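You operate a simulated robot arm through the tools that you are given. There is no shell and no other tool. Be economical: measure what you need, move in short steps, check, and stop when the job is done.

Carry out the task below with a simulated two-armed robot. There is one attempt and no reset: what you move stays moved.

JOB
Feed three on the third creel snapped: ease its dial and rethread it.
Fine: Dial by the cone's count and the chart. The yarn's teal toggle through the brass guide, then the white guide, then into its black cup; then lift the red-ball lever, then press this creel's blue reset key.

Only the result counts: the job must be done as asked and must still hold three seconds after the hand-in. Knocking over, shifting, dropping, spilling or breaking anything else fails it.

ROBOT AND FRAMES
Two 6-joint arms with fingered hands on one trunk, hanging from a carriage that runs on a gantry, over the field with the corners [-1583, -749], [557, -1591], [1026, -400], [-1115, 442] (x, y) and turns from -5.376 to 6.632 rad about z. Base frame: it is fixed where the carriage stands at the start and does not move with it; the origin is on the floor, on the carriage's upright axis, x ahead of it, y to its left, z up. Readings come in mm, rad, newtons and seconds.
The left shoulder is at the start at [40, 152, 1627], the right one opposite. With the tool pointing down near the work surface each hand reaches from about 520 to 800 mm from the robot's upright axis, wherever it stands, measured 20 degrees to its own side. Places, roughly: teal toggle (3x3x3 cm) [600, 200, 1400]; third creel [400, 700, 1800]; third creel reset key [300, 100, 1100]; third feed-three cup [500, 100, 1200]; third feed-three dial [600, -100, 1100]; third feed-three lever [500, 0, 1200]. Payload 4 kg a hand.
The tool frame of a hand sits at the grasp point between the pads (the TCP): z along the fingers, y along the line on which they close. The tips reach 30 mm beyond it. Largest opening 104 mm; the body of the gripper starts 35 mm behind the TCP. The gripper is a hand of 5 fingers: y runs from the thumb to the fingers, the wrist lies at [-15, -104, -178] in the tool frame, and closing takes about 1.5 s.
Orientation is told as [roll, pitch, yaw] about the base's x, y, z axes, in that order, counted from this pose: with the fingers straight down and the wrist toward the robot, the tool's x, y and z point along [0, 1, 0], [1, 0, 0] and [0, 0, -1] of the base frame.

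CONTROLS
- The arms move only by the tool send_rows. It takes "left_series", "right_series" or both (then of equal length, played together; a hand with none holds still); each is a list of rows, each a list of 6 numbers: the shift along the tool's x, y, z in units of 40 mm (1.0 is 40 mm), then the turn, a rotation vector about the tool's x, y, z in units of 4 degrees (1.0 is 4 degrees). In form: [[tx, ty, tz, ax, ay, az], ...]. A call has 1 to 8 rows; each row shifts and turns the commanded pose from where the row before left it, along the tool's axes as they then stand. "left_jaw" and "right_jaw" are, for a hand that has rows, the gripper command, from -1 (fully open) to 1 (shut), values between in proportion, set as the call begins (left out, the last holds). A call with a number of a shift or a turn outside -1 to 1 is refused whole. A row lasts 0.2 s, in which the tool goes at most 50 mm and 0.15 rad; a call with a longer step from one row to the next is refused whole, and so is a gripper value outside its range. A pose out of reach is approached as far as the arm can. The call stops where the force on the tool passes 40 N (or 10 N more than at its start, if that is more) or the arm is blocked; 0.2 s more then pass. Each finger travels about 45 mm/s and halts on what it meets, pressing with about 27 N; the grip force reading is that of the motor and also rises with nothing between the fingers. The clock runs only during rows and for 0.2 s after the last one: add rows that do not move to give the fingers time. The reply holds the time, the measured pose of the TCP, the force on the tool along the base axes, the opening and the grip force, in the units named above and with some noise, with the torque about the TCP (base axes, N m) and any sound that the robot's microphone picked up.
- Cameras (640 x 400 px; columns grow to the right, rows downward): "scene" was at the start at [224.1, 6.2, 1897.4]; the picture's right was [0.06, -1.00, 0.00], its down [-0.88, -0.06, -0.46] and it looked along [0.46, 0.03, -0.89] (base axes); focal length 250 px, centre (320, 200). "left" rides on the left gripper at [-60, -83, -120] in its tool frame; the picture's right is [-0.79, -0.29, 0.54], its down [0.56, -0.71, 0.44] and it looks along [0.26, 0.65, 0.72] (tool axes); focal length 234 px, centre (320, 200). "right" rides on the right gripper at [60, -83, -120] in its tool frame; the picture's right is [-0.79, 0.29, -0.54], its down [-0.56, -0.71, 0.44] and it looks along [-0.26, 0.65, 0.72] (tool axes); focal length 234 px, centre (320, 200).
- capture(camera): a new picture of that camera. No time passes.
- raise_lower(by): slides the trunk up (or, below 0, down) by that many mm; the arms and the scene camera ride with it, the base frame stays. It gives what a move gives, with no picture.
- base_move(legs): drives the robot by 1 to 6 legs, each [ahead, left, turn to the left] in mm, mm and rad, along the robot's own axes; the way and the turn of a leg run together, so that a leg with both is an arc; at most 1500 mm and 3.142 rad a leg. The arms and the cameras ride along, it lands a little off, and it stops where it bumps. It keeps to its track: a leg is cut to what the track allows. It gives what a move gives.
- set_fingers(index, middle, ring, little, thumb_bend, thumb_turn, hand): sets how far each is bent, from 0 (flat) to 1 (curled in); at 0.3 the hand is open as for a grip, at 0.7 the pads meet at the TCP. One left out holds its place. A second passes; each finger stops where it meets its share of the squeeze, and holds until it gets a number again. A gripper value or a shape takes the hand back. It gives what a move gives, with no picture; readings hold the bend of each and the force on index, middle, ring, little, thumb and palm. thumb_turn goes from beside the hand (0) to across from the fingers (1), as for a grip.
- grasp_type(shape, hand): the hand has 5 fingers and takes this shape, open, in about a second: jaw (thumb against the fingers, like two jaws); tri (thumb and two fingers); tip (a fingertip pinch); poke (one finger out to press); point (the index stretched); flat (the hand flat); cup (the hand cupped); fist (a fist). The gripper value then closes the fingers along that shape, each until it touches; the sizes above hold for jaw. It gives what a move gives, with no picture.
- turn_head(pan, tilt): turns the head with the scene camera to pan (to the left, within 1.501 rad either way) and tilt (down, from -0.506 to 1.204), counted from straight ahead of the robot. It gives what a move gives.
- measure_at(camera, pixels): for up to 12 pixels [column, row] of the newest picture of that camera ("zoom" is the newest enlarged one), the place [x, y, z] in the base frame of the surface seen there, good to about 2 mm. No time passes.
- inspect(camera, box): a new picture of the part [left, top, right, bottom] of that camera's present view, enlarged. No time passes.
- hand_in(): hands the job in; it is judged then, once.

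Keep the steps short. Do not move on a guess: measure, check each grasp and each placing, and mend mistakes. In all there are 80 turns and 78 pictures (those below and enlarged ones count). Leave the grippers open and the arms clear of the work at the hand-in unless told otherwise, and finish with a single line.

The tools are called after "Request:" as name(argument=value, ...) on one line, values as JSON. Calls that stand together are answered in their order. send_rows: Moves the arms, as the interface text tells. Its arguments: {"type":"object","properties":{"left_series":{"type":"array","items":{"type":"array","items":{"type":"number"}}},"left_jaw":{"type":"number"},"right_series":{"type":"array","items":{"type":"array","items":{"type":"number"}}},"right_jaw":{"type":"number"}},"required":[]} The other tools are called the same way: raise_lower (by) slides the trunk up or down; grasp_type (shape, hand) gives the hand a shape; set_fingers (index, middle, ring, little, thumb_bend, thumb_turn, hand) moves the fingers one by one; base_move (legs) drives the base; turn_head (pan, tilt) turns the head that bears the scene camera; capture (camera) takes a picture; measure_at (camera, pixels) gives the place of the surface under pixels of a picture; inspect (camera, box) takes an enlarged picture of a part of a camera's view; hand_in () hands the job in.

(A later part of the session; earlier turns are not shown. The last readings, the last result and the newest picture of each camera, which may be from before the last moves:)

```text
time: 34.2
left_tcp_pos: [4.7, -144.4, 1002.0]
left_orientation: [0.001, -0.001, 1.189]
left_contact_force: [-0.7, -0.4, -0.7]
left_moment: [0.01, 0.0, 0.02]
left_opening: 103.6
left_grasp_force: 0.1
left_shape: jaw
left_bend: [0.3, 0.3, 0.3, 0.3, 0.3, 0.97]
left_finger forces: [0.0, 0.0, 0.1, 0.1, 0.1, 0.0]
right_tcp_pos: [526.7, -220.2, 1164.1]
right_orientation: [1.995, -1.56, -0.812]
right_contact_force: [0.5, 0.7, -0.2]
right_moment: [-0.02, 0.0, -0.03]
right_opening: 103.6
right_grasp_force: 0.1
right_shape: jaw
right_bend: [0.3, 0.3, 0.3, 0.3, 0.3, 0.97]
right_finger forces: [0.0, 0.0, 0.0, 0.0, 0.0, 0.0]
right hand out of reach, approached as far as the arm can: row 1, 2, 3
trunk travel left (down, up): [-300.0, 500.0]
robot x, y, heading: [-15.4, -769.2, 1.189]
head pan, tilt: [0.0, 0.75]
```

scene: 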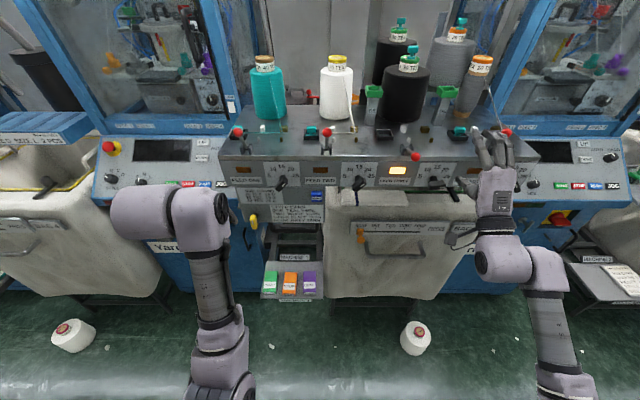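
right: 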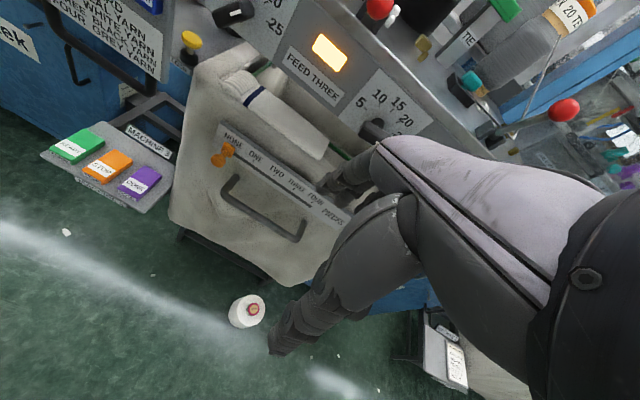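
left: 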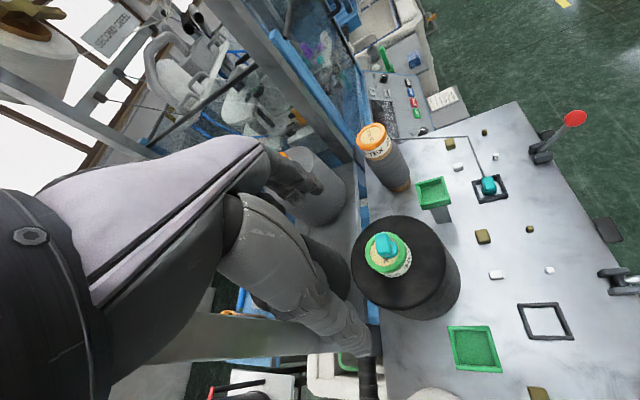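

Reached now: u=571, 9 mm before the edge line, z=1164. Roll 14° to match the bar, go down to knob height and closer.

Request:
send_rows(right_series=[[0.25, -0.7, 0.3, 0, 0, 0], [0, -0.7, 0.6, 0, 0, 0], [0, 0, 0.7, 0, 0, 0], [0, 0, 0, 0, 0, -1], [0, 0, 0, 0, 0, -1], [0, 0, 0, 0, 0, -1], [0, 0, 0, 0, 0, -0.5]])

Request:
capture(camera="right")

Request:
turn_head(pan=-0.35, tilt=0.65)

Request:
inspect(camera="scene", box=[220, 100, 420, 230])

```text
time: 35.8
left_tcp_pos: [3.0, -144.6, 1000.9]
left_orientation: [0.001, 0.0, 1.19]
left_contact_force: [-0.2, 0.7, -0.7]
left_moment: [0.05, -0.01, 0.01]
left_opening: 104.0
left_grasp_force: 0.0
left_shape: jaw
left_bend: [0.3, 0.3, 0.3, 0.3, 0.3, 0.97]
left_finger forces: [0.0, 0.0, 0.1, 0.0, 0.1, 0.0]
right_tcp_pos: [521.8, -222.2, 1154.9]
right_orientation: [1.927, -1.555, -0.737]
right_contact_force: [0.3, 0.3, -0.6]
right_moment: [-0.02, -0.02, -0.02]
right_opening: 103.6
right_grasp_force: 0.1
right_shape: jaw
right_bend: [0.3, 0.3, 0.3, 0.3, 0.3, 0.97]
right_finger forces: [0.0, 0.0, 0.1, 0.0, 0.1, 0.1]
right hand out of reach, approached as far as the arm can: row 1, 2, 3, 4, 5, 6
trunk travel left (down, up): [-300.0, 500.0]
robot x, y, heading: [-14.4, -770.9, 1.19]
head pan, tilt: [0.0, 0.75]
```

```text
44 pictures are left
```

right: 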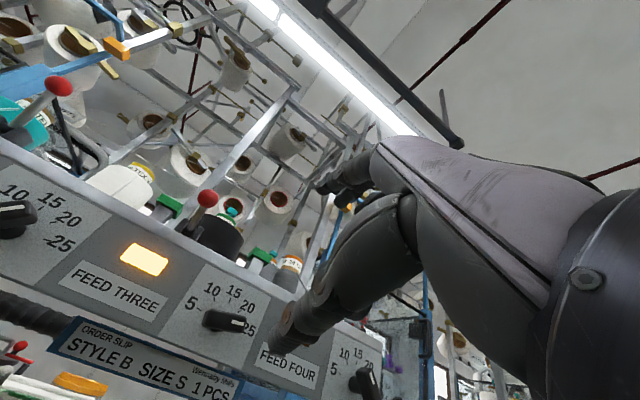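

```text
time: 36.6
left_tcp_pos: [4.0, -144.4, 1001.3]
left_orientation: [0.0, 0.0, 1.191]
left_contact_force: [0.2, -0.3, 1.0]
left_moment: [0.01, -0.02, 0.01]
left_opening: 103.9
left_grasp_force: 0.1
left_shape: jaw
left_bend: [0.3, 0.3, 0.3, 0.3, 0.3, 0.97]
left_finger forces: [0.0, 0.1, 0.0, 0.0, 0.0, 0.1]
right_tcp_pos: [521.7, -221.5, 1155.8]
right_orientation: [1.927, -1.554, -0.737]
right_contact_force: [-0.7, -0.5, 0.5]
right_moment: [0.02, 0.01, -0.01]
right_opening: 103.8
right_grasp_force: 0.0
right_shape: jaw
right_bend: [0.3, 0.3, 0.3, 0.3, 0.3, 0.97]
right_finger forces: [0.1, 0.0, 0.0, 0.0, 0.0, 0.0]
trunk travel left (down, up): [-300.0, 500.0]
robot x, y, heading: [-14.7, -761.8, 1.188]
head pan, tilt: [-0.351, 0.649]
```

```text
3.08 times, centred on (320, 165) of scene
```

zoom: 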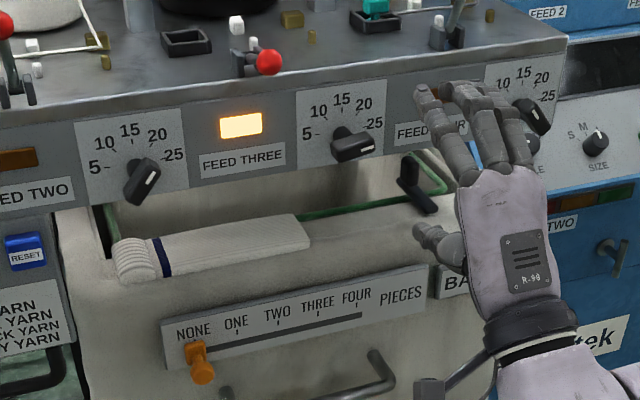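

The hand wants to sit higher relative to the shoulder for this pose. I'll lower the trunk another 110 mm, then step up and slightly forward.

Request:
raise_lower(by=-110)

Request:
send_rows(right_series=[[0, 0.6, 0.3, 0, 0, 0], [0, 0.6, 0.3, 0, 0, 0], [0, 0, 0.7, 0, 0, 0], [0, 0, 0, 0, 0, 0]])

```text
time: 38.0
left_tcp_pos: [4.3, -143.1, 892.1]
left_orientation: [-0.001, 0.0, 1.19]
left_contact_force: [-0.1, 0.2, -0.7]
left_moment: [0.01, -0.01, 0.05]
left_opening: 103.5
left_grasp_force: 0.1
left_shape: jaw
left_bend: [0.3, 0.3, 0.3, 0.3, 0.3, 0.97]
left_finger forces: [0.0, 0.0, 0.1, 0.0, 0.1, 0.0]
right_tcp_pos: [522.6, -221.5, 1046.5]
right_orientation: [1.939, -1.556, -0.751]
right_contact_force: [0.1, 0.1, 1.4]
right_moment: [0.0, 0.0, -0.03]
right_opening: 104.0
right_grasp_force: 0.1
right_shape: jaw
right_bend: [0.3, 0.3, 0.3, 0.3, 0.3, 0.97]
right_finger forces: [0.0, 0.0, 0.0, 0.0, 0.1, 0.0]
trunk travel left (down, up): [-190.0, 610.0]
robot x, y, heading: [-16.7, -770.3, 1.191]
head pan, tilt: [-0.351, 0.649]
```

```text
time: 39.0
left_tcp_pos: [4.4, -144.1, 891.6]
left_orientation: [0.0, 0.0, 1.191]
left_contact_force: [0.1, 0.2, -0.1]
left_moment: [-0.04, -0.01, 0.01]
left_opening: 103.9
left_grasp_force: 0.1
left_shape: jaw
left_bend: [0.3, 0.3, 0.3, 0.3, 0.3, 0.97]
left_finger forces: [0.0, 0.0, 0.0, 0.0, 0.0, 0.0]
right_tcp_pos: [516.4, -217.3, 1082.2]
right_orientation: [1.761, -1.541, -0.564]
right_contact_force: [0.3, 0.2, 0.2]
right_moment: [-0.01, 0.0, 0.01]
right_opening: 103.7
right_grasp_force: 0.2
right_shape: jaw
right_bend: [0.3, 0.3, 0.3, 0.3, 0.3, 0.97]
right_finger forces: [0.0, 0.0, 0.0, 0.0, 0.0, 0.0]
right hand out of reach, approached as far as the arm can: row 1, 2, 3
trunk travel left (down, up): [-190.0, 610.0]
robot x, y, heading: [-15.9, -764.2, 1.192]
head pan, tilt: [-0.351, 0.649]
```

The wrist does not like the flat forward pose. I'll use a half-tilted hand with one finger instead and push the knob's bar round. First tilt back to about 45° and raise the trunk.

Request:
send_rows(right_series=[[0, 0, 0, 1, 0, 0], [0, 0, 0, 1, 0, 0], [0, 0, 0, 1, 0, 0], [0, 0, 0, 1, 0, 0], [0, 0, 0, 1, 0, 0], [0, 0, 0, 1, 0, 0], [0, 0, 0, 1, 0, 0]])

Request:
raise_lower(by=410)

Request:
grasp_type(shape="poke", hand="right")

Request:
send_rows(right_series=[[0, 0, 0, 1, 0, 0], [0, 0, 0, 1, 0, 0], [0, 0, 0, 1, 0, 0], [0, 0, 0, 1, 0, 0], [0, 0, 0, 0, 0, 0]])

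```text
time: 40.6
left_tcp_pos: [3.8, -145.0, 890.9]
left_orientation: [-0.001, 0.001, 1.191]
left_contact_force: [-0.3, 0.1, 0.0]
left_moment: [0.01, 0.01, -0.02]
left_opening: 103.7
left_grasp_force: 0.0
left_shape: jaw
left_bend: [0.3, 0.3, 0.3, 0.3, 0.3, 0.97]
left_finger forces: [0.0, 0.0, 0.1, 0.0, 0.0, 0.1]
right_tcp_pos: [508.2, -233.8, 1077.1]
right_orientation: [0.046, -1.086, 1.144]
right_contact_force: [0.4, -1.0, 0.3]
right_moment: [-0.03, -0.02, 0.01]
right_opening: 103.6
right_grasp_force: 0.1
right_shape: jaw
right_bend: [0.3, 0.3, 0.3, 0.3, 0.3, 0.97]
right_finger forces: [0.0, 0.1, 0.0, 0.0, 0.0, 0.0]
right hand out of reach, approached as far as the arm can: row 4, 5, 6, 7
trunk travel left (down, up): [-190.0, 610.0]
robot x, y, heading: [-11.9, -763.6, 1.195]
head pan, tilt: [-0.351, 0.649]
```

```text
refused: 410 is not a number from -400 to 400
```

```text
time: 41.5
left_tcp_pos: [5.2, -144.8, 891.6]
left_orientation: [-0.003, 0.0, 1.189]
left_contact_force: [-0.1, 0.3, -0.9]
left_moment: [0.02, 0.0, 0.03]
left_opening: 103.8
left_grasp_force: 0.0
left_shape: jaw
left_bend: [0.3, 0.3, 0.3, 0.3, 0.3, 0.97]
left_finger forces: [0.0, 0.0, 0.0, 0.0, 0.0, 0.0]
right_tcp_pos: [507.5, -234.4, 1077.2]
right_orientation: [0.046, -1.089, 1.144]
right_contact_force: [-0.4, 0.8, 0.6]
right_moment: [-0.01, 0.05, 0.0]
right_opening: 0.0
right_grasp_force: 0.1
right_shape: poke
right_bend: [0.7, 0.7, 0.99, 0.99, 1.0, 1.0]
right_finger forces: [0.0, 0.1, 0.0, 0.0, 0.1, 0.0]
trunk travel left (down, up): [-190.0, 610.0]
robot x, y, heading: [-14.3, -770.4, 1.193]
head pan, tilt: [-0.351, 0.649]
```

```text
time: 42.8
left_tcp_pos: [5.4, -145.5, 891.6]
left_orientation: [0.001, 0.0, 1.19]
left_contact_force: [-0.3, 0.2, -0.2]
left_moment: [0.01, -0.01, 0.03]
left_opening: 103.7
left_grasp_force: 0.0
left_shape: jaw
left_bend: [0.3, 0.3, 0.3, 0.3, 0.3, 0.97]
left_finger forces: [0.1, 0.0, 0.0, 0.0, 0.1, 0.0]
right_tcp_pos: [496.1, -261.4, 1068.8]
right_orientation: [0.029, -0.808, 1.164]
right_contact_force: [0.4, 0.6, 0.6]
right_moment: [0.0, -0.01, -0.01]
right_opening: 0.2
right_grasp_force: 0.1
right_shape: poke
right_bend: [0.7, 0.7, 0.99, 0.99, 1.0, 1.0]
right_finger forces: [0.0, 0.1, 0.1, 0.0, 0.1, 0.0]
right hand out of reach, approached as far as the arm can: row 1, 2, 3, 4
trunk travel left (down, up): [-190.0, 610.0]
robot x, y, heading: [-18.9, -768.2, 1.187]
head pan, tilt: [-0.351, 0.649]
```

Now raise the trunk 400 mm and drive 170 mm ahead to bring the work within comfortable reach.

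Request:
raise_lower(by=400)

Request:
base_move(legs=[[170, 0, 0]])

Request:
send_rows(right_series=[[0, -0.6, 0.3, 0, 0, 0], [0, -0.6, 0.3, 0, 0, 0], [0, -0.6, 0.3, 0, 0, 0], [0, -0.6, 0.3, 0, 0, 0], [0, -0.6, 0.3, 0, 0, 0]])

```text
time: 46.6
left_tcp_pos: [4.0, -143.3, 1291.9]
left_orientation: [0.002, 0.0, 1.191]
left_contact_force: [0.2, -0.6, 0.3]
left_moment: [0.0, -0.01, -0.02]
left_opening: 103.6
left_grasp_force: 0.0
left_shape: jaw
left_bend: [0.3, 0.3, 0.3, 0.3, 0.3, 0.97]
left_finger forces: [0.0, 0.0, 0.0, 0.0, 0.1, 0.0]
right_tcp_pos: [497.2, -261.2, 1470.0]
right_orientation: [0.03, -0.809, 1.163]
right_contact_force: [-0.2, -0.8, 0.4]
right_moment: [-0.01, -0.02, 0.03]
right_opening: 0.1
right_grasp_force: 0.1
right_shape: poke
right_bend: [0.7, 0.7, 0.99, 0.99, 1.0, 1.0]
right_finger forces: [0.0, 0.0, 0.0, 0.1, 0.0, 0.0]
trunk travel left (down, up): [-590.0, 210.0]
robot x, y, heading: [-15.5, -765.9, 1.194]
head pan, tilt: [-0.351, 0.649]
```

```text
time: 48.0
left_tcp_pos: [63.1, 11.1, 1291.0]
left_orientation: [-0.001, -0.001, 1.196]
left_contact_force: [-0.6, 0.2, -0.5]
left_moment: [-0.02, -0.01, 0.01]
left_opening: 103.8
left_grasp_force: 0.0
left_shape: jaw
left_bend: [0.3, 0.3, 0.3, 0.3, 0.3, 0.97]
left_finger forces: [0.1, 0.1, 0.1, 0.1, 0.0, 0.1]
right_tcp_pos: [557.2, -104.1, 1469.7]
right_orientation: [0.03, -0.811, 1.167]
right_contact_force: [0.5, 0.1, -0.5]
right_moment: [-0.01, -0.02, 0.03]
right_opening: 0.0
right_grasp_force: 0.0
right_shape: poke
right_bend: [0.7, 0.7, 0.99, 0.99, 1.0, 1.0]
right_finger forces: [0.1, 0.0, 0.0, 0.0, 0.0, 0.1]
trunk travel left (down, up): [-590.0, 210.0]
robot x, y, heading: [47.3, -613.8, 1.196]
head pan, tilt: [-0.351, 0.649]
```

```text
time: 49.2
left_tcp_pos: [61.2, 10.3, 1290.6]
left_orientation: [0.0, 0.001, 1.195]
left_contact_force: [-0.7, 0.4, 0.5]
left_moment: [0.02, 0.01, -0.02]
left_opening: 103.7
left_grasp_force: 0.0
left_shape: jaw
left_bend: [0.3, 0.3, 0.3, 0.3, 0.3, 0.97]
left_finger forces: [0.0, 0.0, 0.0, 0.0, 0.1, 0.0]
right_tcp_pos: [540.5, -140.2, 1340.8]
right_orientation: [0.028, -0.809, 1.17]
right_contact_force: [-0.4, 0.1, -0.4]
right_moment: [0.0, 0.01, -0.02]
right_opening: 0.0
right_grasp_force: 0.0
right_shape: poke
right_bend: [0.7, 0.7, 0.99, 0.99, 1.0, 1.0]
right_finger forces: [0.1, 0.1, 0.1, 0.1, 0.0, 0.0]
trunk travel left (down, up): [-590.0, 210.0]
robot x, y, heading: [41.7, -608.5, 1.196]
head pan, tilt: [-0.351, 0.649]
```

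Reachable now. Check the finger's shape with the right camera.

Request:
capture(camera="right")

Request:
inspect(camera="scene", box=[220, 100, 440, 300])

```text
42 pictures are left
```

right: 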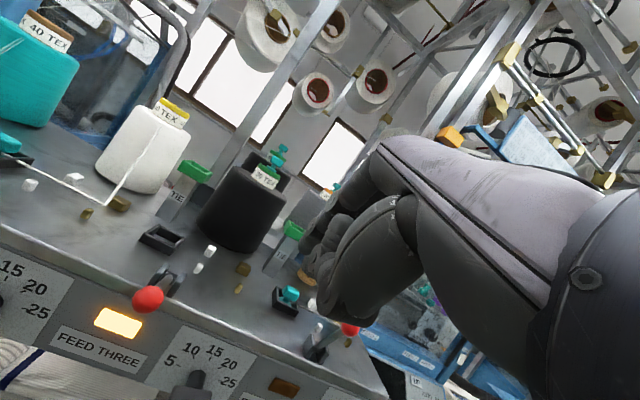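

```text
2.00 times, centred on (330, 200) of scene
```

zoom: 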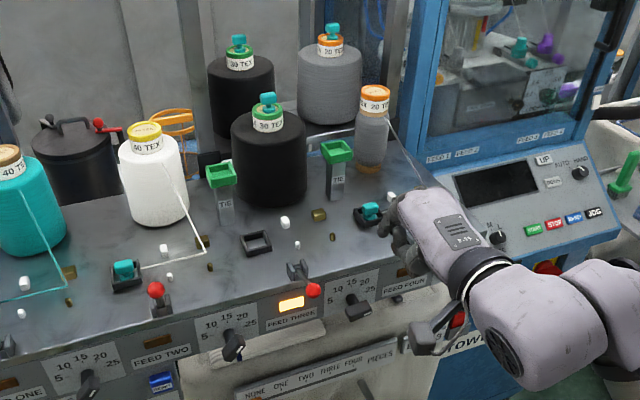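

I'll use a pinch at about 66° tilt instead, where the wrist lies straight behind the knob axis so it can roll. Shape jaw, tilt, and descend in front of the knob (staying 70 mm off).

Request:
grasp_type(shape="jaw", hand="right")

Request:
send_rows(right_series=[[0, 0, 0, -1, 0, 0], [0, 0, 0, -1, 0, 0], [0, 0, 0, -1, 0, 0], [0, 0, 0, -1, 0, 0], [0, 0, 0, -1, 0, 0]], right_jaw=-0.1)

Request:
send_rows(right_series=[[0, -0.9, 0.34, 0, 0, 0], [0, -0.9, 0.34, 0, 0, 0], [0, -0.9, 0.34, 0, 0, 0], [0, -0.9, 0.34, 0, 0, 0], [0, -0.9, 0.34, 0, 0, 0], [-0.18, -0.9, 0.34, 0, 0, 0]])

```text
time: 50.1
left_tcp_pos: [63.3, 11.3, 1291.9]
left_orientation: [-0.001, -0.001, 1.196]
left_contact_force: [0.3, 0.2, 0.1]
left_moment: [-0.04, 0.01, 0.04]
left_opening: 103.7
left_grasp_force: 0.1
left_shape: jaw
left_bend: [0.3, 0.3, 0.3, 0.3, 0.3, 0.97]
left_finger forces: [0.1, 0.0, 0.1, 0.1, 0.0, 0.0]
right_tcp_pos: [541.4, -139.9, 1341.8]
right_orientation: [0.03, -0.81, 1.168]
right_contact_force: [0.7, 0.2, 0.2]
right_moment: [0.0, -0.01, 0.04]
right_opening: 103.9
right_grasp_force: 0.2
right_shape: jaw
right_bend: [0.3, 0.3, 0.3, 0.3, 0.3, 0.97]
right_finger forces: [0.0, 0.1, 0.0, 0.0, 0.0, 0.0]
trunk travel left (down, up): [-590.0, 210.0]
robot x, y, heading: [45.9, -611.1, 1.192]
head pan, tilt: [-0.351, 0.649]
```

```text
time: 51.3
left_tcp_pos: [62.2, 10.7, 1291.0]
left_orientation: [0.001, 0.002, 1.194]
left_contact_force: [0.2, -0.1, 0.3]
left_moment: [0.01, 0.06, 0.0]
left_opening: 103.9
left_grasp_force: 0.1
left_shape: jaw
left_bend: [0.3, 0.3, 0.3, 0.3, 0.3, 0.97]
left_finger forces: [0.0, 0.0, 0.0, 0.1, 0.0, 0.1]
right_tcp_pos: [565.6, -121.7, 1358.2]
right_orientation: [0.039, -1.152, 1.176]
right_contact_force: [0.3, 0.0, -0.4]
right_moment: [-0.01, -0.05, -0.02]
right_opening: 57.5
right_grasp_force: 0.0
right_shape: jaw
right_bend: [0.74, 0.42, 0.39, 0.58, 0.67, 0.99]
right_finger forces: [0.2, 0.0, 0.0, 0.1, 0.1, 0.0]
right hand out of reach, approached as far as the arm can: row 4, 5
trunk travel left (down, up): [-590.0, 210.0]
robot x, y, heading: [42.6, -607.4, 1.194]
head pan, tilt: [-0.351, 0.649]
```

```text
time: 52.7
left_tcp_pos: [63.7, 11.2, 1291.7]
left_orientation: [0.0, 0.001, 1.196]
left_contact_force: [0.3, -0.6, 0.9]
left_moment: [-0.01, 0.05, -0.02]
left_opening: 103.7
left_grasp_force: 0.0
left_shape: jaw
left_bend: [0.3, 0.3, 0.3, 0.3, 0.3, 0.97]
left_finger forces: [0.1, 0.0, 0.0, 0.0, 0.1, 0.0]
right_tcp_pos: [578.9, -126.3, 1137.4]
right_orientation: [0.059, -1.158, 1.124]
right_contact_force: [0.4, 0.4, 0.1]
right_moment: [0.02, -0.01, -0.03]
right_opening: 57.2
right_grasp_force: 0.0
right_shape: jaw
right_bend: [0.74, 0.42, 0.39, 0.58, 0.67, 0.99]
right_finger forces: [0.1, 0.0, 0.0, 0.0, 0.1, 0.0]
right hand out of reach, approached as far as the arm can: row 1, 2, 6
trunk travel left (down, up): [-590.0, 210.0]
robot x, y, heading: [42.9, -613.5, 1.193]
head pan, tilt: [-0.351, 0.649]
```

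The hand is in front of the knob now: u=584, n=98, z=1137. Take a look.

Request:
inspect(camera="scene", box=[250, 150, 430, 280])

Request:
capture(camera="right")

```text
3.08 times, centred on (340, 215) of scene
```

zoom: 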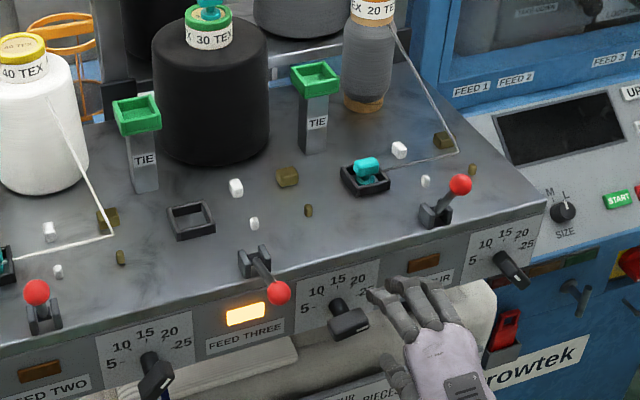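

```text
39 pictures are left
```

right: 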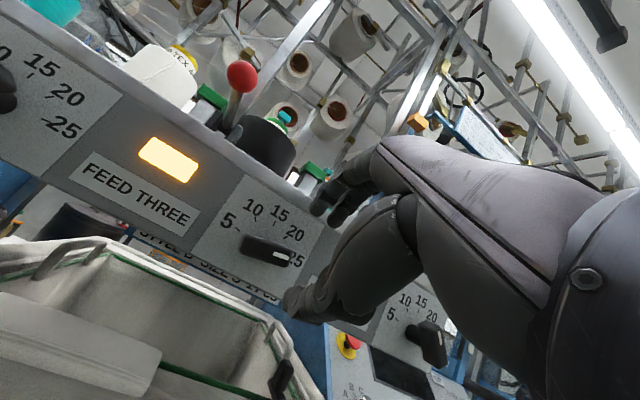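

Fingers are just right of the knob, thumb below. Shift left 23 mm, down 24 mm, then roll 14° about the knob's axis.

Request:
send_rows(right_series=[[0.58, -0.55, 0.24, 0, 0, 0], [0, 0, 0, 0, -0.4, -0.91], [0, 0, 0, 0, -0.4, -0.91], [0, 0, 0, 0, -0.4, -0.91], [0, 0, 0, 0, -0.2, -0.46]])

```text
time: 53.9
left_tcp_pos: [62.7, 10.2, 1291.6]
left_orientation: [0.002, 0.001, 1.197]
left_contact_force: [0.9, 0.0, 0.2]
left_moment: [0.0, 0.04, -0.02]
left_opening: 103.7
left_grasp_force: 0.1
left_shape: jaw
left_bend: [0.3, 0.3, 0.3, 0.3, 0.3, 0.97]
left_finger forces: [0.0, 0.1, 0.1, 0.0, 0.0, 0.0]
right_tcp_pos: [559.8, -152.0, 1166.2]
right_orientation: [-0.274, -1.141, 1.476]
right_contact_force: [-0.7, -0.2, 0.7]
right_moment: [0.01, -0.01, 0.01]
right_opening: 57.5
right_grasp_force: 0.1
right_shape: jaw
right_bend: [0.74, 0.42, 0.39, 0.58, 0.67, 0.99]
right_finger forces: [0.0, 0.0, 0.0, 0.0, 0.0, 0.0]
right hand out of reach, approached as far as the arm can: row 1, 2, 3, 4, 5
trunk travel left (down, up): [-590.0, 210.0]
robot x, y, heading: [48.0, -613.2, 1.197]
head pan, tilt: [-0.351, 0.649]
```

The twist is not reachable. Changing plan: stretch the index as a pointer and push the bar's right end up from below, then square it from the right. Undo the roll, ease the pitch to ~-52°, and set the pointing shape.

Request:
send_rows(right_series=[[0, 0, 0, 0, 0.4, 0.91], [0, 0, 0, 0, 0.4, 0.91], [0, 0, 0, 0, 0.4, 0.91], [0, 0, -0.5, 1, 0.2, 0.46], [0, 0, -0.5, 1, 0, 0], [0, 0, 0, 1, 0, 0], [0, 0, 0, 0.5, 0, 0]])

Request:
grasp_type(shape="point", hand="right")

Request:
inspect(camera="scene", box=[270, 150, 450, 280])

```text
time: 55.5
left_tcp_pos: [62.8, 10.7, 1291.3]
left_orientation: [0.0, 0.0, 1.195]
left_contact_force: [-0.1, 0.7, 0.1]
left_moment: [0.01, 0.01, 0.01]
left_opening: 103.8
left_grasp_force: 0.0
left_shape: jaw
left_bend: [0.3, 0.3, 0.3, 0.3, 0.3, 0.97]
left_finger forces: [0.0, 0.0, 0.1, 0.0, 0.0, 0.1]
right_tcp_pos: [577.1, -155.7, 1157.8]
right_orientation: [0.211, -0.898, 1.056]
right_contact_force: [0.1, -0.6, -0.6]
right_moment: [-0.03, 0.01, 0.04]
right_opening: 57.8
right_grasp_force: 0.0
right_shape: jaw
right_bend: [0.74, 0.42, 0.39, 0.58, 0.67, 0.99]
right_finger forces: [0.1, 0.0, 0.0, 0.0, 0.0, 0.0]
right hand out of reach, approached as far as the arm can: row 2, 3, 4, 5
trunk travel left (down, up): [-590.0, 210.0]
robot x, y, heading: [43.9, -614.1, 1.194]
head pan, tilt: [-0.351, 0.649]
```

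```text
time: 56.4
left_tcp_pos: [63.9, 10.2, 1292.5]
left_orientation: [-0.001, 0.0, 1.198]
left_contact_force: [0.0, -0.1, -0.3]
left_moment: [0.03, -0.02, 0.02]
left_opening: 103.9
left_grasp_force: 0.0
left_shape: jaw
left_bend: [0.3, 0.3, 0.3, 0.3, 0.3, 0.97]
left_finger forces: [0.0, 0.0, 0.1, 0.0, 0.0, 0.1]
right_tcp_pos: [578.4, -155.3, 1157.7]
right_orientation: [0.211, -0.9, 1.055]
right_contact_force: [1.4, 0.1, 0.1]
right_moment: [0.0, 0.01, 0.03]
right_opening: 96.0
right_grasp_force: 0.0
right_shape: point
right_bend: [0.2, 1.0, 1.0, 1.0, 0.98, 0.87]
right_finger forces: [0.0, 0.1, 0.1, 0.0, 0.0, 0.1]
trunk travel left (down, up): [-590.0, 210.0]
robot x, y, heading: [44.4, -612.8, 1.197]
head pan, tilt: [-0.351, 0.649]
```

```text
3.08 times, centred on (360, 215) of scene
```

zoom: 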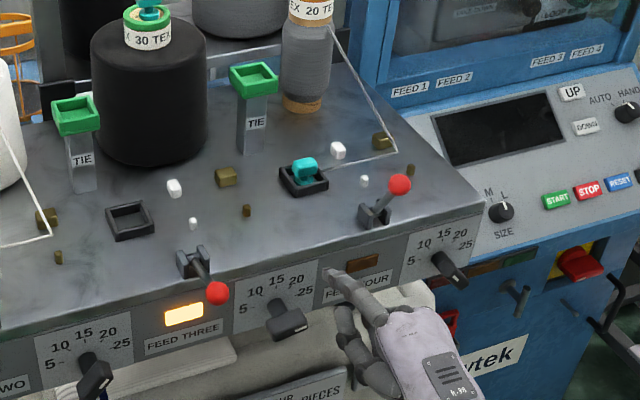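

The index now points at the panel, its tip at about (336,274). Measure tip and knob.

Request:
measure_at(camera="zoom", pixels=[[334, 272], [345, 283], [370, 305], [272, 318], [300, 315], [298, 328], [278, 301], [355, 350], [217, 293]])

```text
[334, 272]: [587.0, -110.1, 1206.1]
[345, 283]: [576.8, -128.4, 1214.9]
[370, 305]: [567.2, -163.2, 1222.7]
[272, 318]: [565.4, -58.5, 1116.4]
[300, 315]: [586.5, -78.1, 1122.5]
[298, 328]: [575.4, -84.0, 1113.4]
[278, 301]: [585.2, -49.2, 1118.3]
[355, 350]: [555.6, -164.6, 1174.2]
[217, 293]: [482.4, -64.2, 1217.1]
```

Tip at u=586, n=116, z≈1200; it should go under the bar's right half (u≈577, z≈1085). First lower 115 mm while still in front of the knob.

Request:
send_rows(right_series=[[-0.04, -0.57, 0.44, 0, 0, 0], [-0.04, -0.57, 0.44, 0, 0, 0], [-0.04, -0.57, 0.44, 0, 0, 0], [-0.04, -0.57, 0.44, 0, 0, 0], [0, 0, 0, 0, 0, 0]])

Request:
inspect(camera="scene", box=[300, 190, 400, 260])

```text
time: 57.6
left_tcp_pos: [63.5, 11.7, 1291.7]
left_orientation: [0.001, -0.001, 1.196]
left_contact_force: [0.3, 0.0, -0.3]
left_moment: [-0.02, -0.03, 0.02]
left_opening: 103.8
left_grasp_force: 0.1
left_shape: jaw
left_bend: [0.3, 0.3, 0.3, 0.3, 0.3, 0.97]
left_finger forces: [0.1, 0.0, 0.0, 0.0, 0.0, 0.0]
right_tcp_pos: [560.2, -182.3, 1072.1]
right_orientation: [0.209, -0.901, 1.035]
right_contact_force: [0.5, 0.7, -0.5]
right_moment: [0.0, 0.03, 0.0]
right_opening: 96.2
right_grasp_force: 0.0
right_shape: point
right_bend: [0.2, 1.0, 1.0, 1.0, 0.98, 0.87]
right_finger forces: [0.0, 0.0, 0.0, 0.0, 0.0, 0.1]
right hand out of reach, approached as far as the arm can: row 2, 3, 4
trunk travel left (down, up): [-590.0, 210.0]
robot x, y, heading: [47.2, -612.5, 1.194]
head pan, tilt: [-0.351, 0.649]
```

```text
5.71 times, centred on (350, 225) of scene
```

zoom: 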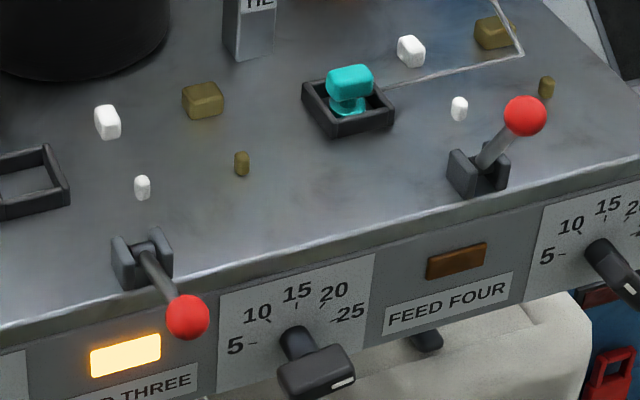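

The arm resists going lower, so I'll use the trunk and base for rigid shifts: lower the trunk 30 mm and look.

Request:
raise_lower(by=-30)

Request:
inspect(camera="scene", box=[280, 200, 410, 290])

```text
time: 58.4
left_tcp_pos: [63.8, 11.5, 1261.2]
left_orientation: [0.0, -0.001, 1.197]
left_contact_force: [-0.3, 1.1, -0.1]
left_moment: [0.02, -0.01, -0.01]
left_opening: 103.7
left_grasp_force: 0.0
left_shape: jaw
left_bend: [0.3, 0.3, 0.3, 0.3, 0.3, 0.97]
left_finger forces: [0.0, 0.0, 0.1, 0.1, 0.1, 0.1]
right_tcp_pos: [560.0, -183.7, 1041.1]
right_orientation: [0.209, -0.902, 1.035]
right_contact_force: [-1.2, 0.3, -0.3]
right_moment: [0.0, 0.0, -0.02]
right_opening: 95.9
right_grasp_force: 0.2
right_shape: point
right_bend: [0.2, 1.0, 1.0, 1.0, 0.98, 0.87]
right_finger forces: [0.0, 0.0, 0.0, 0.0, 0.0, 0.1]
trunk travel left (down, up): [-560.0, 240.0]
robot x, y, heading: [44.2, -612.6, 1.195]
head pan, tilt: [-0.351, 0.649]
```

```text
4.44 times, centred on (345, 245) of scene
```

zoom: 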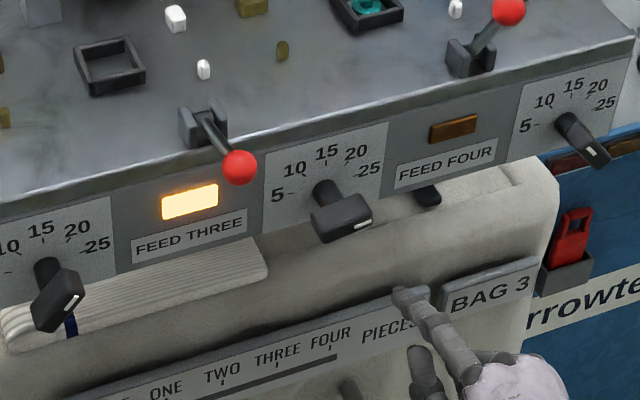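

Tip visible at (402,295). The left hand is near lever one's ball, so I'll raise it 160 mm first; and measure the tip.

Request:
measure_at(camera="zoom", pixels=[[399, 292], [412, 300], [340, 210], [365, 222], [315, 212], [372, 196], [330, 163], [280, 195], [368, 178]])

Request:
send_rows(left_series=[[0, -0.3, -1, 0, 0, 0], [0, -0.3, -1, 0, 0, 0], [0, 0, -1, 0, 0, 0], [0, 0, -1, 0, 0, 0]])

```text
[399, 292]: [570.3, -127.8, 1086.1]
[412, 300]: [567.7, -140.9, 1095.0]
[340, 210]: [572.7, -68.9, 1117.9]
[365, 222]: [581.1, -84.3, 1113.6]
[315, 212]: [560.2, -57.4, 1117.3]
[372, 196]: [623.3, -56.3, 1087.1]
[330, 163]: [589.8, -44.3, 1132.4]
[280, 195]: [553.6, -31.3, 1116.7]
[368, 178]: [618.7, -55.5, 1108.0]
```

```text
time: 59.4
left_tcp_pos: [104.8, 52.9, 1371.1]
left_orientation: [0.0, -0.002, 1.194]
left_contact_force: [-0.3, -0.4, 0.3]
left_moment: [0.03, 0.01, 0.04]
left_opening: 103.6
left_grasp_force: 0.1
left_shape: jaw
left_bend: [0.3, 0.3, 0.3, 0.3, 0.3, 0.97]
left_finger forces: [0.0, 0.0, 0.0, 0.1, 0.1, 0.0]
left hand out of reach, approached as far as the arm can: row 1, 2, 3, 4
right_tcp_pos: [560.3, -181.8, 1042.6]
right_orientation: [0.211, -0.9, 1.036]
right_contact_force: [0.7, 0.2, 0.2]
right_moment: [0.0, -0.02, 0.0]
right_opening: 95.9
right_grasp_force: 0.1
right_shape: point
right_bend: [0.2, 1.0, 1.0, 1.0, 0.98, 0.87]
right_finger forces: [0.0, 0.1, 0.0, 0.0, 0.0, 0.0]
trunk travel left (down, up): [-560.0, 240.0]
robot x, y, heading: [47.5, -611.6, 1.191]
head pan, tilt: [-0.351, 0.649]
```

Tip is at u=577, n=93, z≈1086: right under the bar's right half. Drive ahead 55 mm to slip under it.

Request:
base_move(legs=[[55, 0, 0]])

Request:
inspect(camera="scene", box=[280, 200, 410, 290])

```text
time: 60.3
left_tcp_pos: [126.2, 103.1, 1372.9]
left_orientation: [0.0, -0.004, 1.196]
left_contact_force: [0.2, 0.6, -0.1]
left_moment: [0.02, 0.0, 0.0]
left_opening: 103.8
left_grasp_force: 0.1
left_shape: jaw
left_bend: [0.3, 0.3, 0.3, 0.3, 0.3, 0.97]
left_finger forces: [0.0, 0.0, 0.1, 0.1, 0.0, 0.0]
right_tcp_pos: [580.0, -129.9, 1041.7]
right_orientation: [0.209, -0.9, 1.037]
right_contact_force: [-0.6, 0.3, 0.1]
right_moment: [0.0, 0.01, -0.01]
right_opening: 96.3
right_grasp_force: 0.0
right_shape: point
right_bend: [0.2, 1.0, 1.0, 1.0, 0.98, 0.87]
right_finger forces: [0.0, 0.0, 0.0, 0.0, 0.1, 0.0]
trunk travel left (down, up): [-560.0, 240.0]
robot x, y, heading: [66.7, -562.7, 1.193]
head pan, tilt: [-0.351, 0.649]
```

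```text
4.44 times, centred on (345, 245) of scene
```

zoom: 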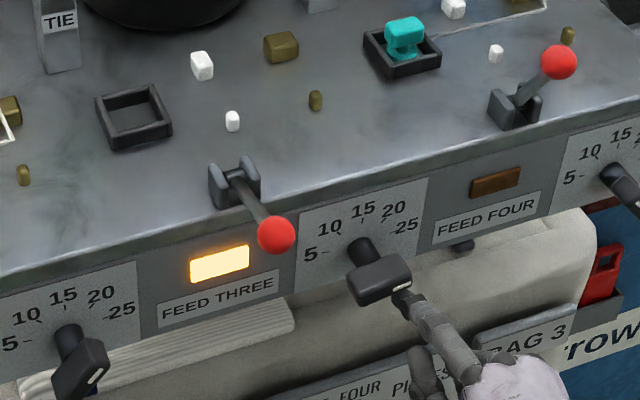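

The tip sits under the bar's right end. Raise the trunk 30 mm and check.

Request:
raise_lower(by=30)

Request:
inspect(camera="scene", box=[300, 200, 400, 270])

```text
time: 61.1
left_tcp_pos: [124.4, 102.2, 1400.5]
left_orientation: [0.002, -0.002, 1.195]
left_contact_force: [0.3, -0.4, -0.3]
left_moment: [0.0, 0.0, 0.07]
left_opening: 103.5
left_grasp_force: 0.0
left_shape: jaw
left_bend: [0.3, 0.3, 0.3, 0.3, 0.3, 0.97]
left_finger forces: [0.0, 0.0, 0.1, 0.0, 0.1, 0.1]
right_tcp_pos: [580.3, -131.4, 1072.6]
right_orientation: [0.209, -0.902, 1.035]
right_contact_force: [-0.9, -0.4, -0.8]
right_moment: [-0.01, 0.03, -0.03]
right_opening: 96.0
right_grasp_force: 0.2
right_shape: point
right_bend: [0.2, 1.0, 1.0, 1.0, 0.98, 0.87]
right_finger forces: [0.1, 0.0, 0.0, 0.0, 0.0, 0.0]
trunk travel left (down, up): [-590.0, 210.0]
robot x, y, heading: [64.1, -560.8, 1.197]
head pan, tilt: [-0.351, 0.649]
```

```text
5.71 times, centred on (350, 235) of scene
```

zoom: 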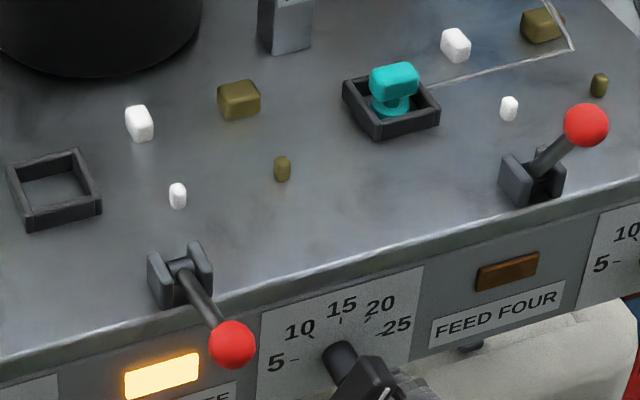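

It works: the bar is turning up. Raise another 20 mm and look wider.

Request:
raise_lower(by=20)

Request:
inspect(camera="scene", box=[300, 225, 400, 295])

```text
time: 61.8
left_tcp_pos: [126.0, 102.5, 1422.0]
left_orientation: [0.0, -0.003, 1.195]
left_contact_force: [-0.5, -0.3, -1.5]
left_moment: [0.05, 0.03, -0.03]
left_opening: 103.7
left_grasp_force: 0.0
left_shape: jaw
left_bend: [0.3, 0.3, 0.3, 0.3, 0.3, 0.97]
left_finger forces: [0.0, 0.1, 0.0, 0.1, 0.1, 0.1]
right_tcp_pos: [580.5, -131.4, 1092.5]
right_orientation: [0.209, -0.9, 1.038]
right_contact_force: [0.3, 0.4, 0.0]
right_moment: [0.03, -0.04, -0.01]
right_opening: 96.2
right_grasp_force: 0.1
right_shape: point
right_bend: [0.2, 1.0, 1.0, 1.0, 0.98, 0.87]
right_finger forces: [0.1, 0.0, 0.0, 0.0, 0.0, 0.0]
trunk travel left (down, up): [-610.0, 190.0]
robot x, y, heading: [62.0, -559.9, 1.196]
head pan, tilt: [-0.351, 0.649]
```

```text
5.71 times, centred on (350, 260) of scene
```

zoom: 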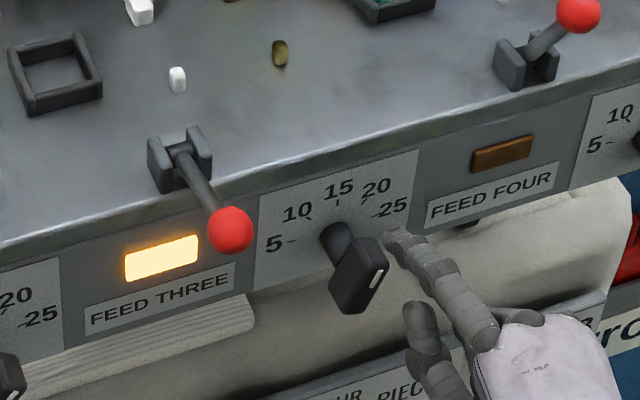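

Nearly upright, leaning right. Measure the bar's corners and the fingertip.

Request:
measure_at(camera="zoom", pixels=[[384, 265], [370, 308], [380, 285], [335, 300], [360, 245], [345, 275], [358, 300], [390, 235], [400, 250], [340, 200], [340, 235]])

```text
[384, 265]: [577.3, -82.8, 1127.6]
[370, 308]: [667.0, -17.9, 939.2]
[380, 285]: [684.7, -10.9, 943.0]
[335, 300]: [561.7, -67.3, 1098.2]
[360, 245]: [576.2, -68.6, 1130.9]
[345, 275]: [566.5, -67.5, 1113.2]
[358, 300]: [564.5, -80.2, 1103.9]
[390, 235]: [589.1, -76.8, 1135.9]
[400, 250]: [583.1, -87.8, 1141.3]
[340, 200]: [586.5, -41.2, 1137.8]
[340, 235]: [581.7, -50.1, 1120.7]
```

The bar leans 17.5° to the right of 15. Push the fingertip about 8 mm left.

Request:
send_rows(right_series=[[0.1, 0, 0, 0, 0, 0], [0.1, 0, 0, 0, 0, 0], [0, 0, 0, 0, 0, 0]])

Request:
inspect(camera="scene", box=[310, 230, 390, 285])

```text
time: 62.5
left_tcp_pos: [124.8, 103.7, 1422.3]
left_orientation: [-0.001, -0.001, 1.196]
left_contact_force: [0.3, 0.8, -1.0]
left_moment: [0.01, 0.02, -0.01]
left_opening: 103.7
left_grasp_force: 0.0
left_shape: jaw
left_bend: [0.3, 0.3, 0.3, 0.3, 0.3, 0.97]
left_finger forces: [0.0, 0.0, 0.1, 0.0, 0.1, 0.0]
right_tcp_pos: [572.5, -128.9, 1092.5]
right_orientation: [0.209, -0.901, 1.041]
right_contact_force: [1.6, -0.1, 1.2]
right_moment: [0.07, 0.06, -0.11]
right_opening: 0.0
right_grasp_force: 0.1
right_shape: point
right_bend: [0.19, 1.0, 1.0, 1.0, 0.98, 0.87]
right_finger forces: [1.6, 0.0, 0.0, 0.0, 0.0, 0.0]
trunk travel left (down, up): [-610.0, 190.0]
robot x, y, heading: [65.8, -559.3, 1.192]
head pan, tilt: [-0.351, 0.649]
```

```text
7.27 times, centred on (350, 258) of scene
```

zoom: 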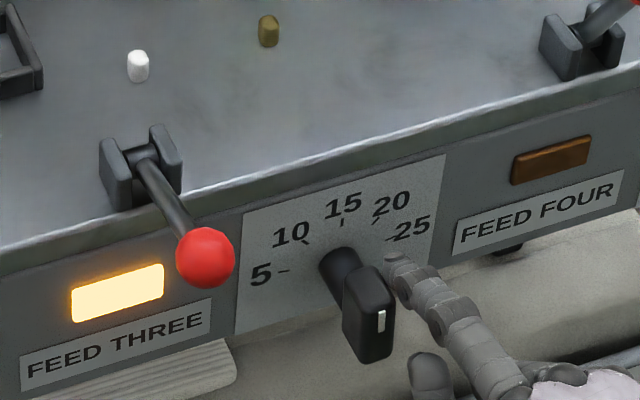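

Looks upright now; measure.

Request:
measure_at(camera="zoom", pixels=[[382, 315], [381, 325], [348, 295], [348, 335], [365, 335], [385, 345], [370, 350], [360, 272], [353, 310]])

```text
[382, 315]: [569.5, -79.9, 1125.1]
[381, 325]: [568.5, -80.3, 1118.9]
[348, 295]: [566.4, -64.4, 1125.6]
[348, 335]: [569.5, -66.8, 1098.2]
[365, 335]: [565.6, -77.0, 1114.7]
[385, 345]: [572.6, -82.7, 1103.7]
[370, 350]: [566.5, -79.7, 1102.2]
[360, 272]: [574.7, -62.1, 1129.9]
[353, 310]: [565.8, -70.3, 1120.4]
```

Reads about 5–8° past 15 to the left. Retract the finger to the right and measure carefully at higher zoom.

Request:
send_rows(right_series=[[-0.5, 0, 0, 0, 0, 0], [-0.5, 0, 0, 0, 0, 0]])

Request:
turn_head(pan=-0.42, tilt=0.85)

Request:
inspect(camera="scene", box=[300, 175, 350, 210])

```text
time: 63.1
left_tcp_pos: [124.9, 102.9, 1422.3]
left_orientation: [-0.001, -0.001, 1.196]
left_contact_force: [0.5, -0.6, 0.7]
left_moment: [0.02, 0.02, -0.03]
left_opening: 103.8
left_grasp_force: 0.0
left_shape: jaw
left_bend: [0.3, 0.3, 0.3, 0.3, 0.3, 0.97]
left_finger forces: [0.0, 0.1, 0.1, 0.0, 0.0, 0.1]
right_tcp_pos: [608.0, -145.6, 1089.3]
right_orientation: [0.21, -0.902, 1.027]
right_contact_force: [-0.2, -0.2, 0.2]
right_moment: [0.01, -0.03, 0.06]
right_opening: 0.1
right_grasp_force: 0.1
right_shape: point
right_bend: [0.2, 1.0, 1.0, 1.0, 0.98, 0.87]
right_finger forces: [0.0, 0.0, 0.0, 0.0, 0.0, 0.0]
right hand out of reach, approached as far as the arm can: row 2
trunk travel left (down, up): [-610.0, 190.0]
robot x, y, heading: [66.2, -557.1, 1.192]
head pan, tilt: [-0.351, 0.649]
```

```text
time: 63.9
left_tcp_pos: [125.0, 102.7, 1421.4]
left_orientation: [-0.002, -0.001, 1.196]
left_contact_force: [0.3, 0.7, -0.8]
left_moment: [-0.02, 0.0, -0.01]
left_opening: 103.6
left_grasp_force: 0.0
left_shape: jaw
left_bend: [0.3, 0.3, 0.3, 0.3, 0.3, 0.97]
left_finger forces: [0.1, 0.0, 0.1, 0.0, 0.1, 0.0]
right_tcp_pos: [607.4, -145.4, 1089.5]
right_orientation: [0.21, -0.902, 1.029]
right_contact_force: [0.9, 0.2, -0.1]
right_moment: [0.0, -0.02, -0.03]
right_opening: 0.0
right_grasp_force: 0.1
right_shape: point
right_bend: [0.2, 1.0, 1.0, 1.0, 0.98, 0.87]
right_finger forces: [0.0, 0.0, 0.1, 0.0, 0.0, 0.1]
trunk travel left (down, up): [-610.0, 190.0]
robot x, y, heading: [71.7, -559.5, 1.191]
head pan, tilt: [-0.421, 0.85]
```

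```text
11.43 times, centred on (325, 192) of scene
```

zoom: 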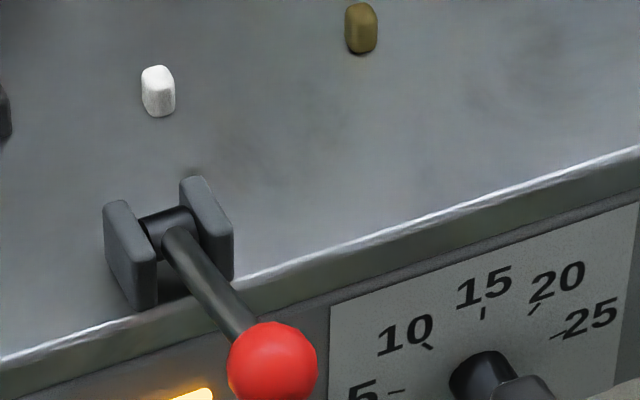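

Aim the zoom lower.

Request:
inspect(camera="scene", box=[318, 195, 366, 228])

```text
12.12 times, centred on (342, 212) of scene
```

zoom: 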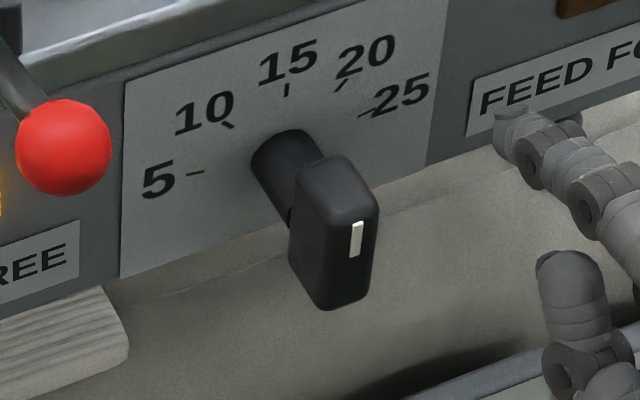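

Request:
measure_at(camera="zoom", pixels=[[358, 228], [354, 252], [350, 285], [295, 205], [292, 240], [292, 262], [307, 250], [310, 280], [288, 88], [195, 172], [372, 112], [320, 170]])

```text
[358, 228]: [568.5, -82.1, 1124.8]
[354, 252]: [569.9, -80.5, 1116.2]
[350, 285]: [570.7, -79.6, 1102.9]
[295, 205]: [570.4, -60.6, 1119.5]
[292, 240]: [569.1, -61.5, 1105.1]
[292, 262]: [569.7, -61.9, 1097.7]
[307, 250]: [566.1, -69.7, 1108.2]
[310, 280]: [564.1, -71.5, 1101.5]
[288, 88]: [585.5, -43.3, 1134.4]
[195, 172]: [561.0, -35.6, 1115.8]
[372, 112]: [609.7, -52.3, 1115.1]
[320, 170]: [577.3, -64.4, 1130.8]
```

The dial reads 15 (within a few degrees). Next the toggle: back off, raise the trunk, and bring the right hand to tool-down with the jaw shape.

Request:
base_move(legs=[[-110, 0, 0]])

Request:
raise_lower(by=190)

Request:
grasp_type(shape="jaw", hand="right")

Request:
send_rows(right_series=[[0, 0.6, -0.8, 1, 0, 0], [0, 0.6, -0.8, 1, 0, 0], [0, 0.6, -0.6, 1, 0, 0], [0, 0.6, -0.6, 1, 0, 0], [0, 0.6, -0.6, 1, 0, 0], [0, 0.6, -0.6, 1, 0, 0], [0, 0.6, 0, 1, 0, 0]], left_series=[[-0.4, 0, 0, 0, 0, 0], [-0.4, 0, 0, 0, 0, 0], [-0.4, 0, 0, 0, 0, 0], [-0.4, 0, 0, 0, 0, 0], [-0.4, 0, 0, 0, 0, 0], [0, 0, 0, 0, 0, 0], [0, 0, 0, 0, 0, 0]])

```text
time: 65.1
left_tcp_pos: [85.4, 0.4, 1421.3]
left_orientation: [0.0, -0.002, 1.195]
left_contact_force: [-0.4, -0.6, 0.3]
left_moment: [0.02, 0.01, -0.02]
left_opening: 103.5
left_grasp_force: 0.1
left_shape: jaw
left_bend: [0.3, 0.3, 0.3, 0.3, 0.3, 0.97]
left_finger forces: [0.0, 0.0, 0.0, 0.0, 0.0, 0.0]
right_tcp_pos: [568.4, -249.7, 1089.3]
right_orientation: [0.208, -0.902, 1.028]
right_contact_force: [-0.8, -0.7, 0.1]
right_moment: [0.0, 0.02, 0.0]
right_opening: 0.0
right_grasp_force: 0.0
right_shape: point
right_bend: [0.2, 1.0, 1.0, 1.0, 0.98, 0.87]
right_finger forces: [0.0, 0.0, 0.1, 0.1, 0.1, 0.0]
trunk travel left (down, up): [-610.0, 190.0]
robot x, y, heading: [27.4, -665.8, 1.189]
head pan, tilt: [-0.421, 0.85]
```

```text
time: 67.2
left_tcp_pos: [85.0, -0.0, 1611.5]
left_orientation: [-0.002, -0.001, 1.195]
left_contact_force: [-0.7, 0.3, -0.6]
left_moment: [-0.03, -0.01, 0.05]
left_opening: 103.7
left_grasp_force: 0.0
left_shape: jaw
left_bend: [0.3, 0.3, 0.3, 0.3, 0.3, 0.97]
left_finger forces: [0.0, 0.1, 0.0, 0.0, 0.0, 0.0]
right_tcp_pos: [566.5, -249.0, 1278.6]
right_orientation: [0.209, -0.901, 1.029]
right_contact_force: [-0.6, 0.4, 0.0]
right_moment: [-0.01, 0.02, 0.01]
right_opening: 0.2
right_grasp_force: 0.1
right_shape: point
right_bend: [0.2, 1.0, 1.0, 1.0, 0.98, 0.87]
right_finger forces: [0.0, 0.0, 0.1, 0.0, 0.0, 0.0]
trunk travel left (down, up): [-800.0, 0.0]
robot x, y, heading: [23.6, -660.3, 1.19]
head pan, tilt: [-0.421, 0.85]
```

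```text
time: 68.1
left_tcp_pos: [85.1, 0.7, 1611.8]
left_orientation: [-0.001, -0.002, 1.195]
left_contact_force: [-0.5, 0.0, 0.6]
left_moment: [-0.02, -0.01, 0.0]
left_opening: 103.6
left_grasp_force: 0.0
left_shape: jaw
left_bend: [0.3, 0.3, 0.3, 0.3, 0.3, 0.97]
left_finger forces: [0.0, 0.1, 0.0, 0.0, 0.0, 0.0]
right_tcp_pos: [568.3, -248.4, 1278.6]
right_orientation: [0.209, -0.901, 1.028]
right_contact_force: [0.2, 0.3, -0.4]
right_moment: [0.01, 0.03, 0.01]
right_opening: 103.6
right_grasp_force: 0.0
right_shape: jaw
right_bend: [0.3, 0.3, 0.3, 0.3, 0.3, 0.97]
right_finger forces: [0.1, 0.0, 0.0, 0.0, 0.0, 0.1]
trunk travel left (down, up): [-800.0, 0.0]
robot x, y, heading: [25.2, -662.6, 1.19]
head pan, tilt: [-0.421, 0.85]
```

```text
time: 69.7
left_tcp_pos: [159.8, -27.9, 1610.3]
left_orientation: [0.001, -0.003, 1.196]
left_contact_force: [-0.2, 0.6, -0.4]
left_moment: [0.02, 0.01, 0.0]
left_opening: 103.6
left_grasp_force: 0.0
left_shape: jaw
left_bend: [0.3, 0.3, 0.3, 0.3, 0.3, 0.97]
left_finger forces: [0.0, 0.1, 0.0, 0.0, 0.0, 0.0]
right_tcp_pos: [601.3, -235.6, 1492.9]
right_orientation: [0.14, -0.421, 1.136]
right_contact_force: [-0.6, -0.4, -0.4]
right_moment: [0.0, 0.01, -0.02]
right_opening: 103.9
right_grasp_force: 0.0
right_shape: jaw
right_bend: [0.3, 0.3, 0.3, 0.3, 0.3, 0.97]
right_finger forces: [0.0, 0.0, 0.0, 0.0, 0.0, 0.0]
right hand out of reach, approached as far as the arm can: row 1
trunk travel left (down, up): [-800.0, 0.0]
robot x, y, heading: [22.9, -663.5, 1.194]
head pan, tilt: [-0.421, 0.85]
```

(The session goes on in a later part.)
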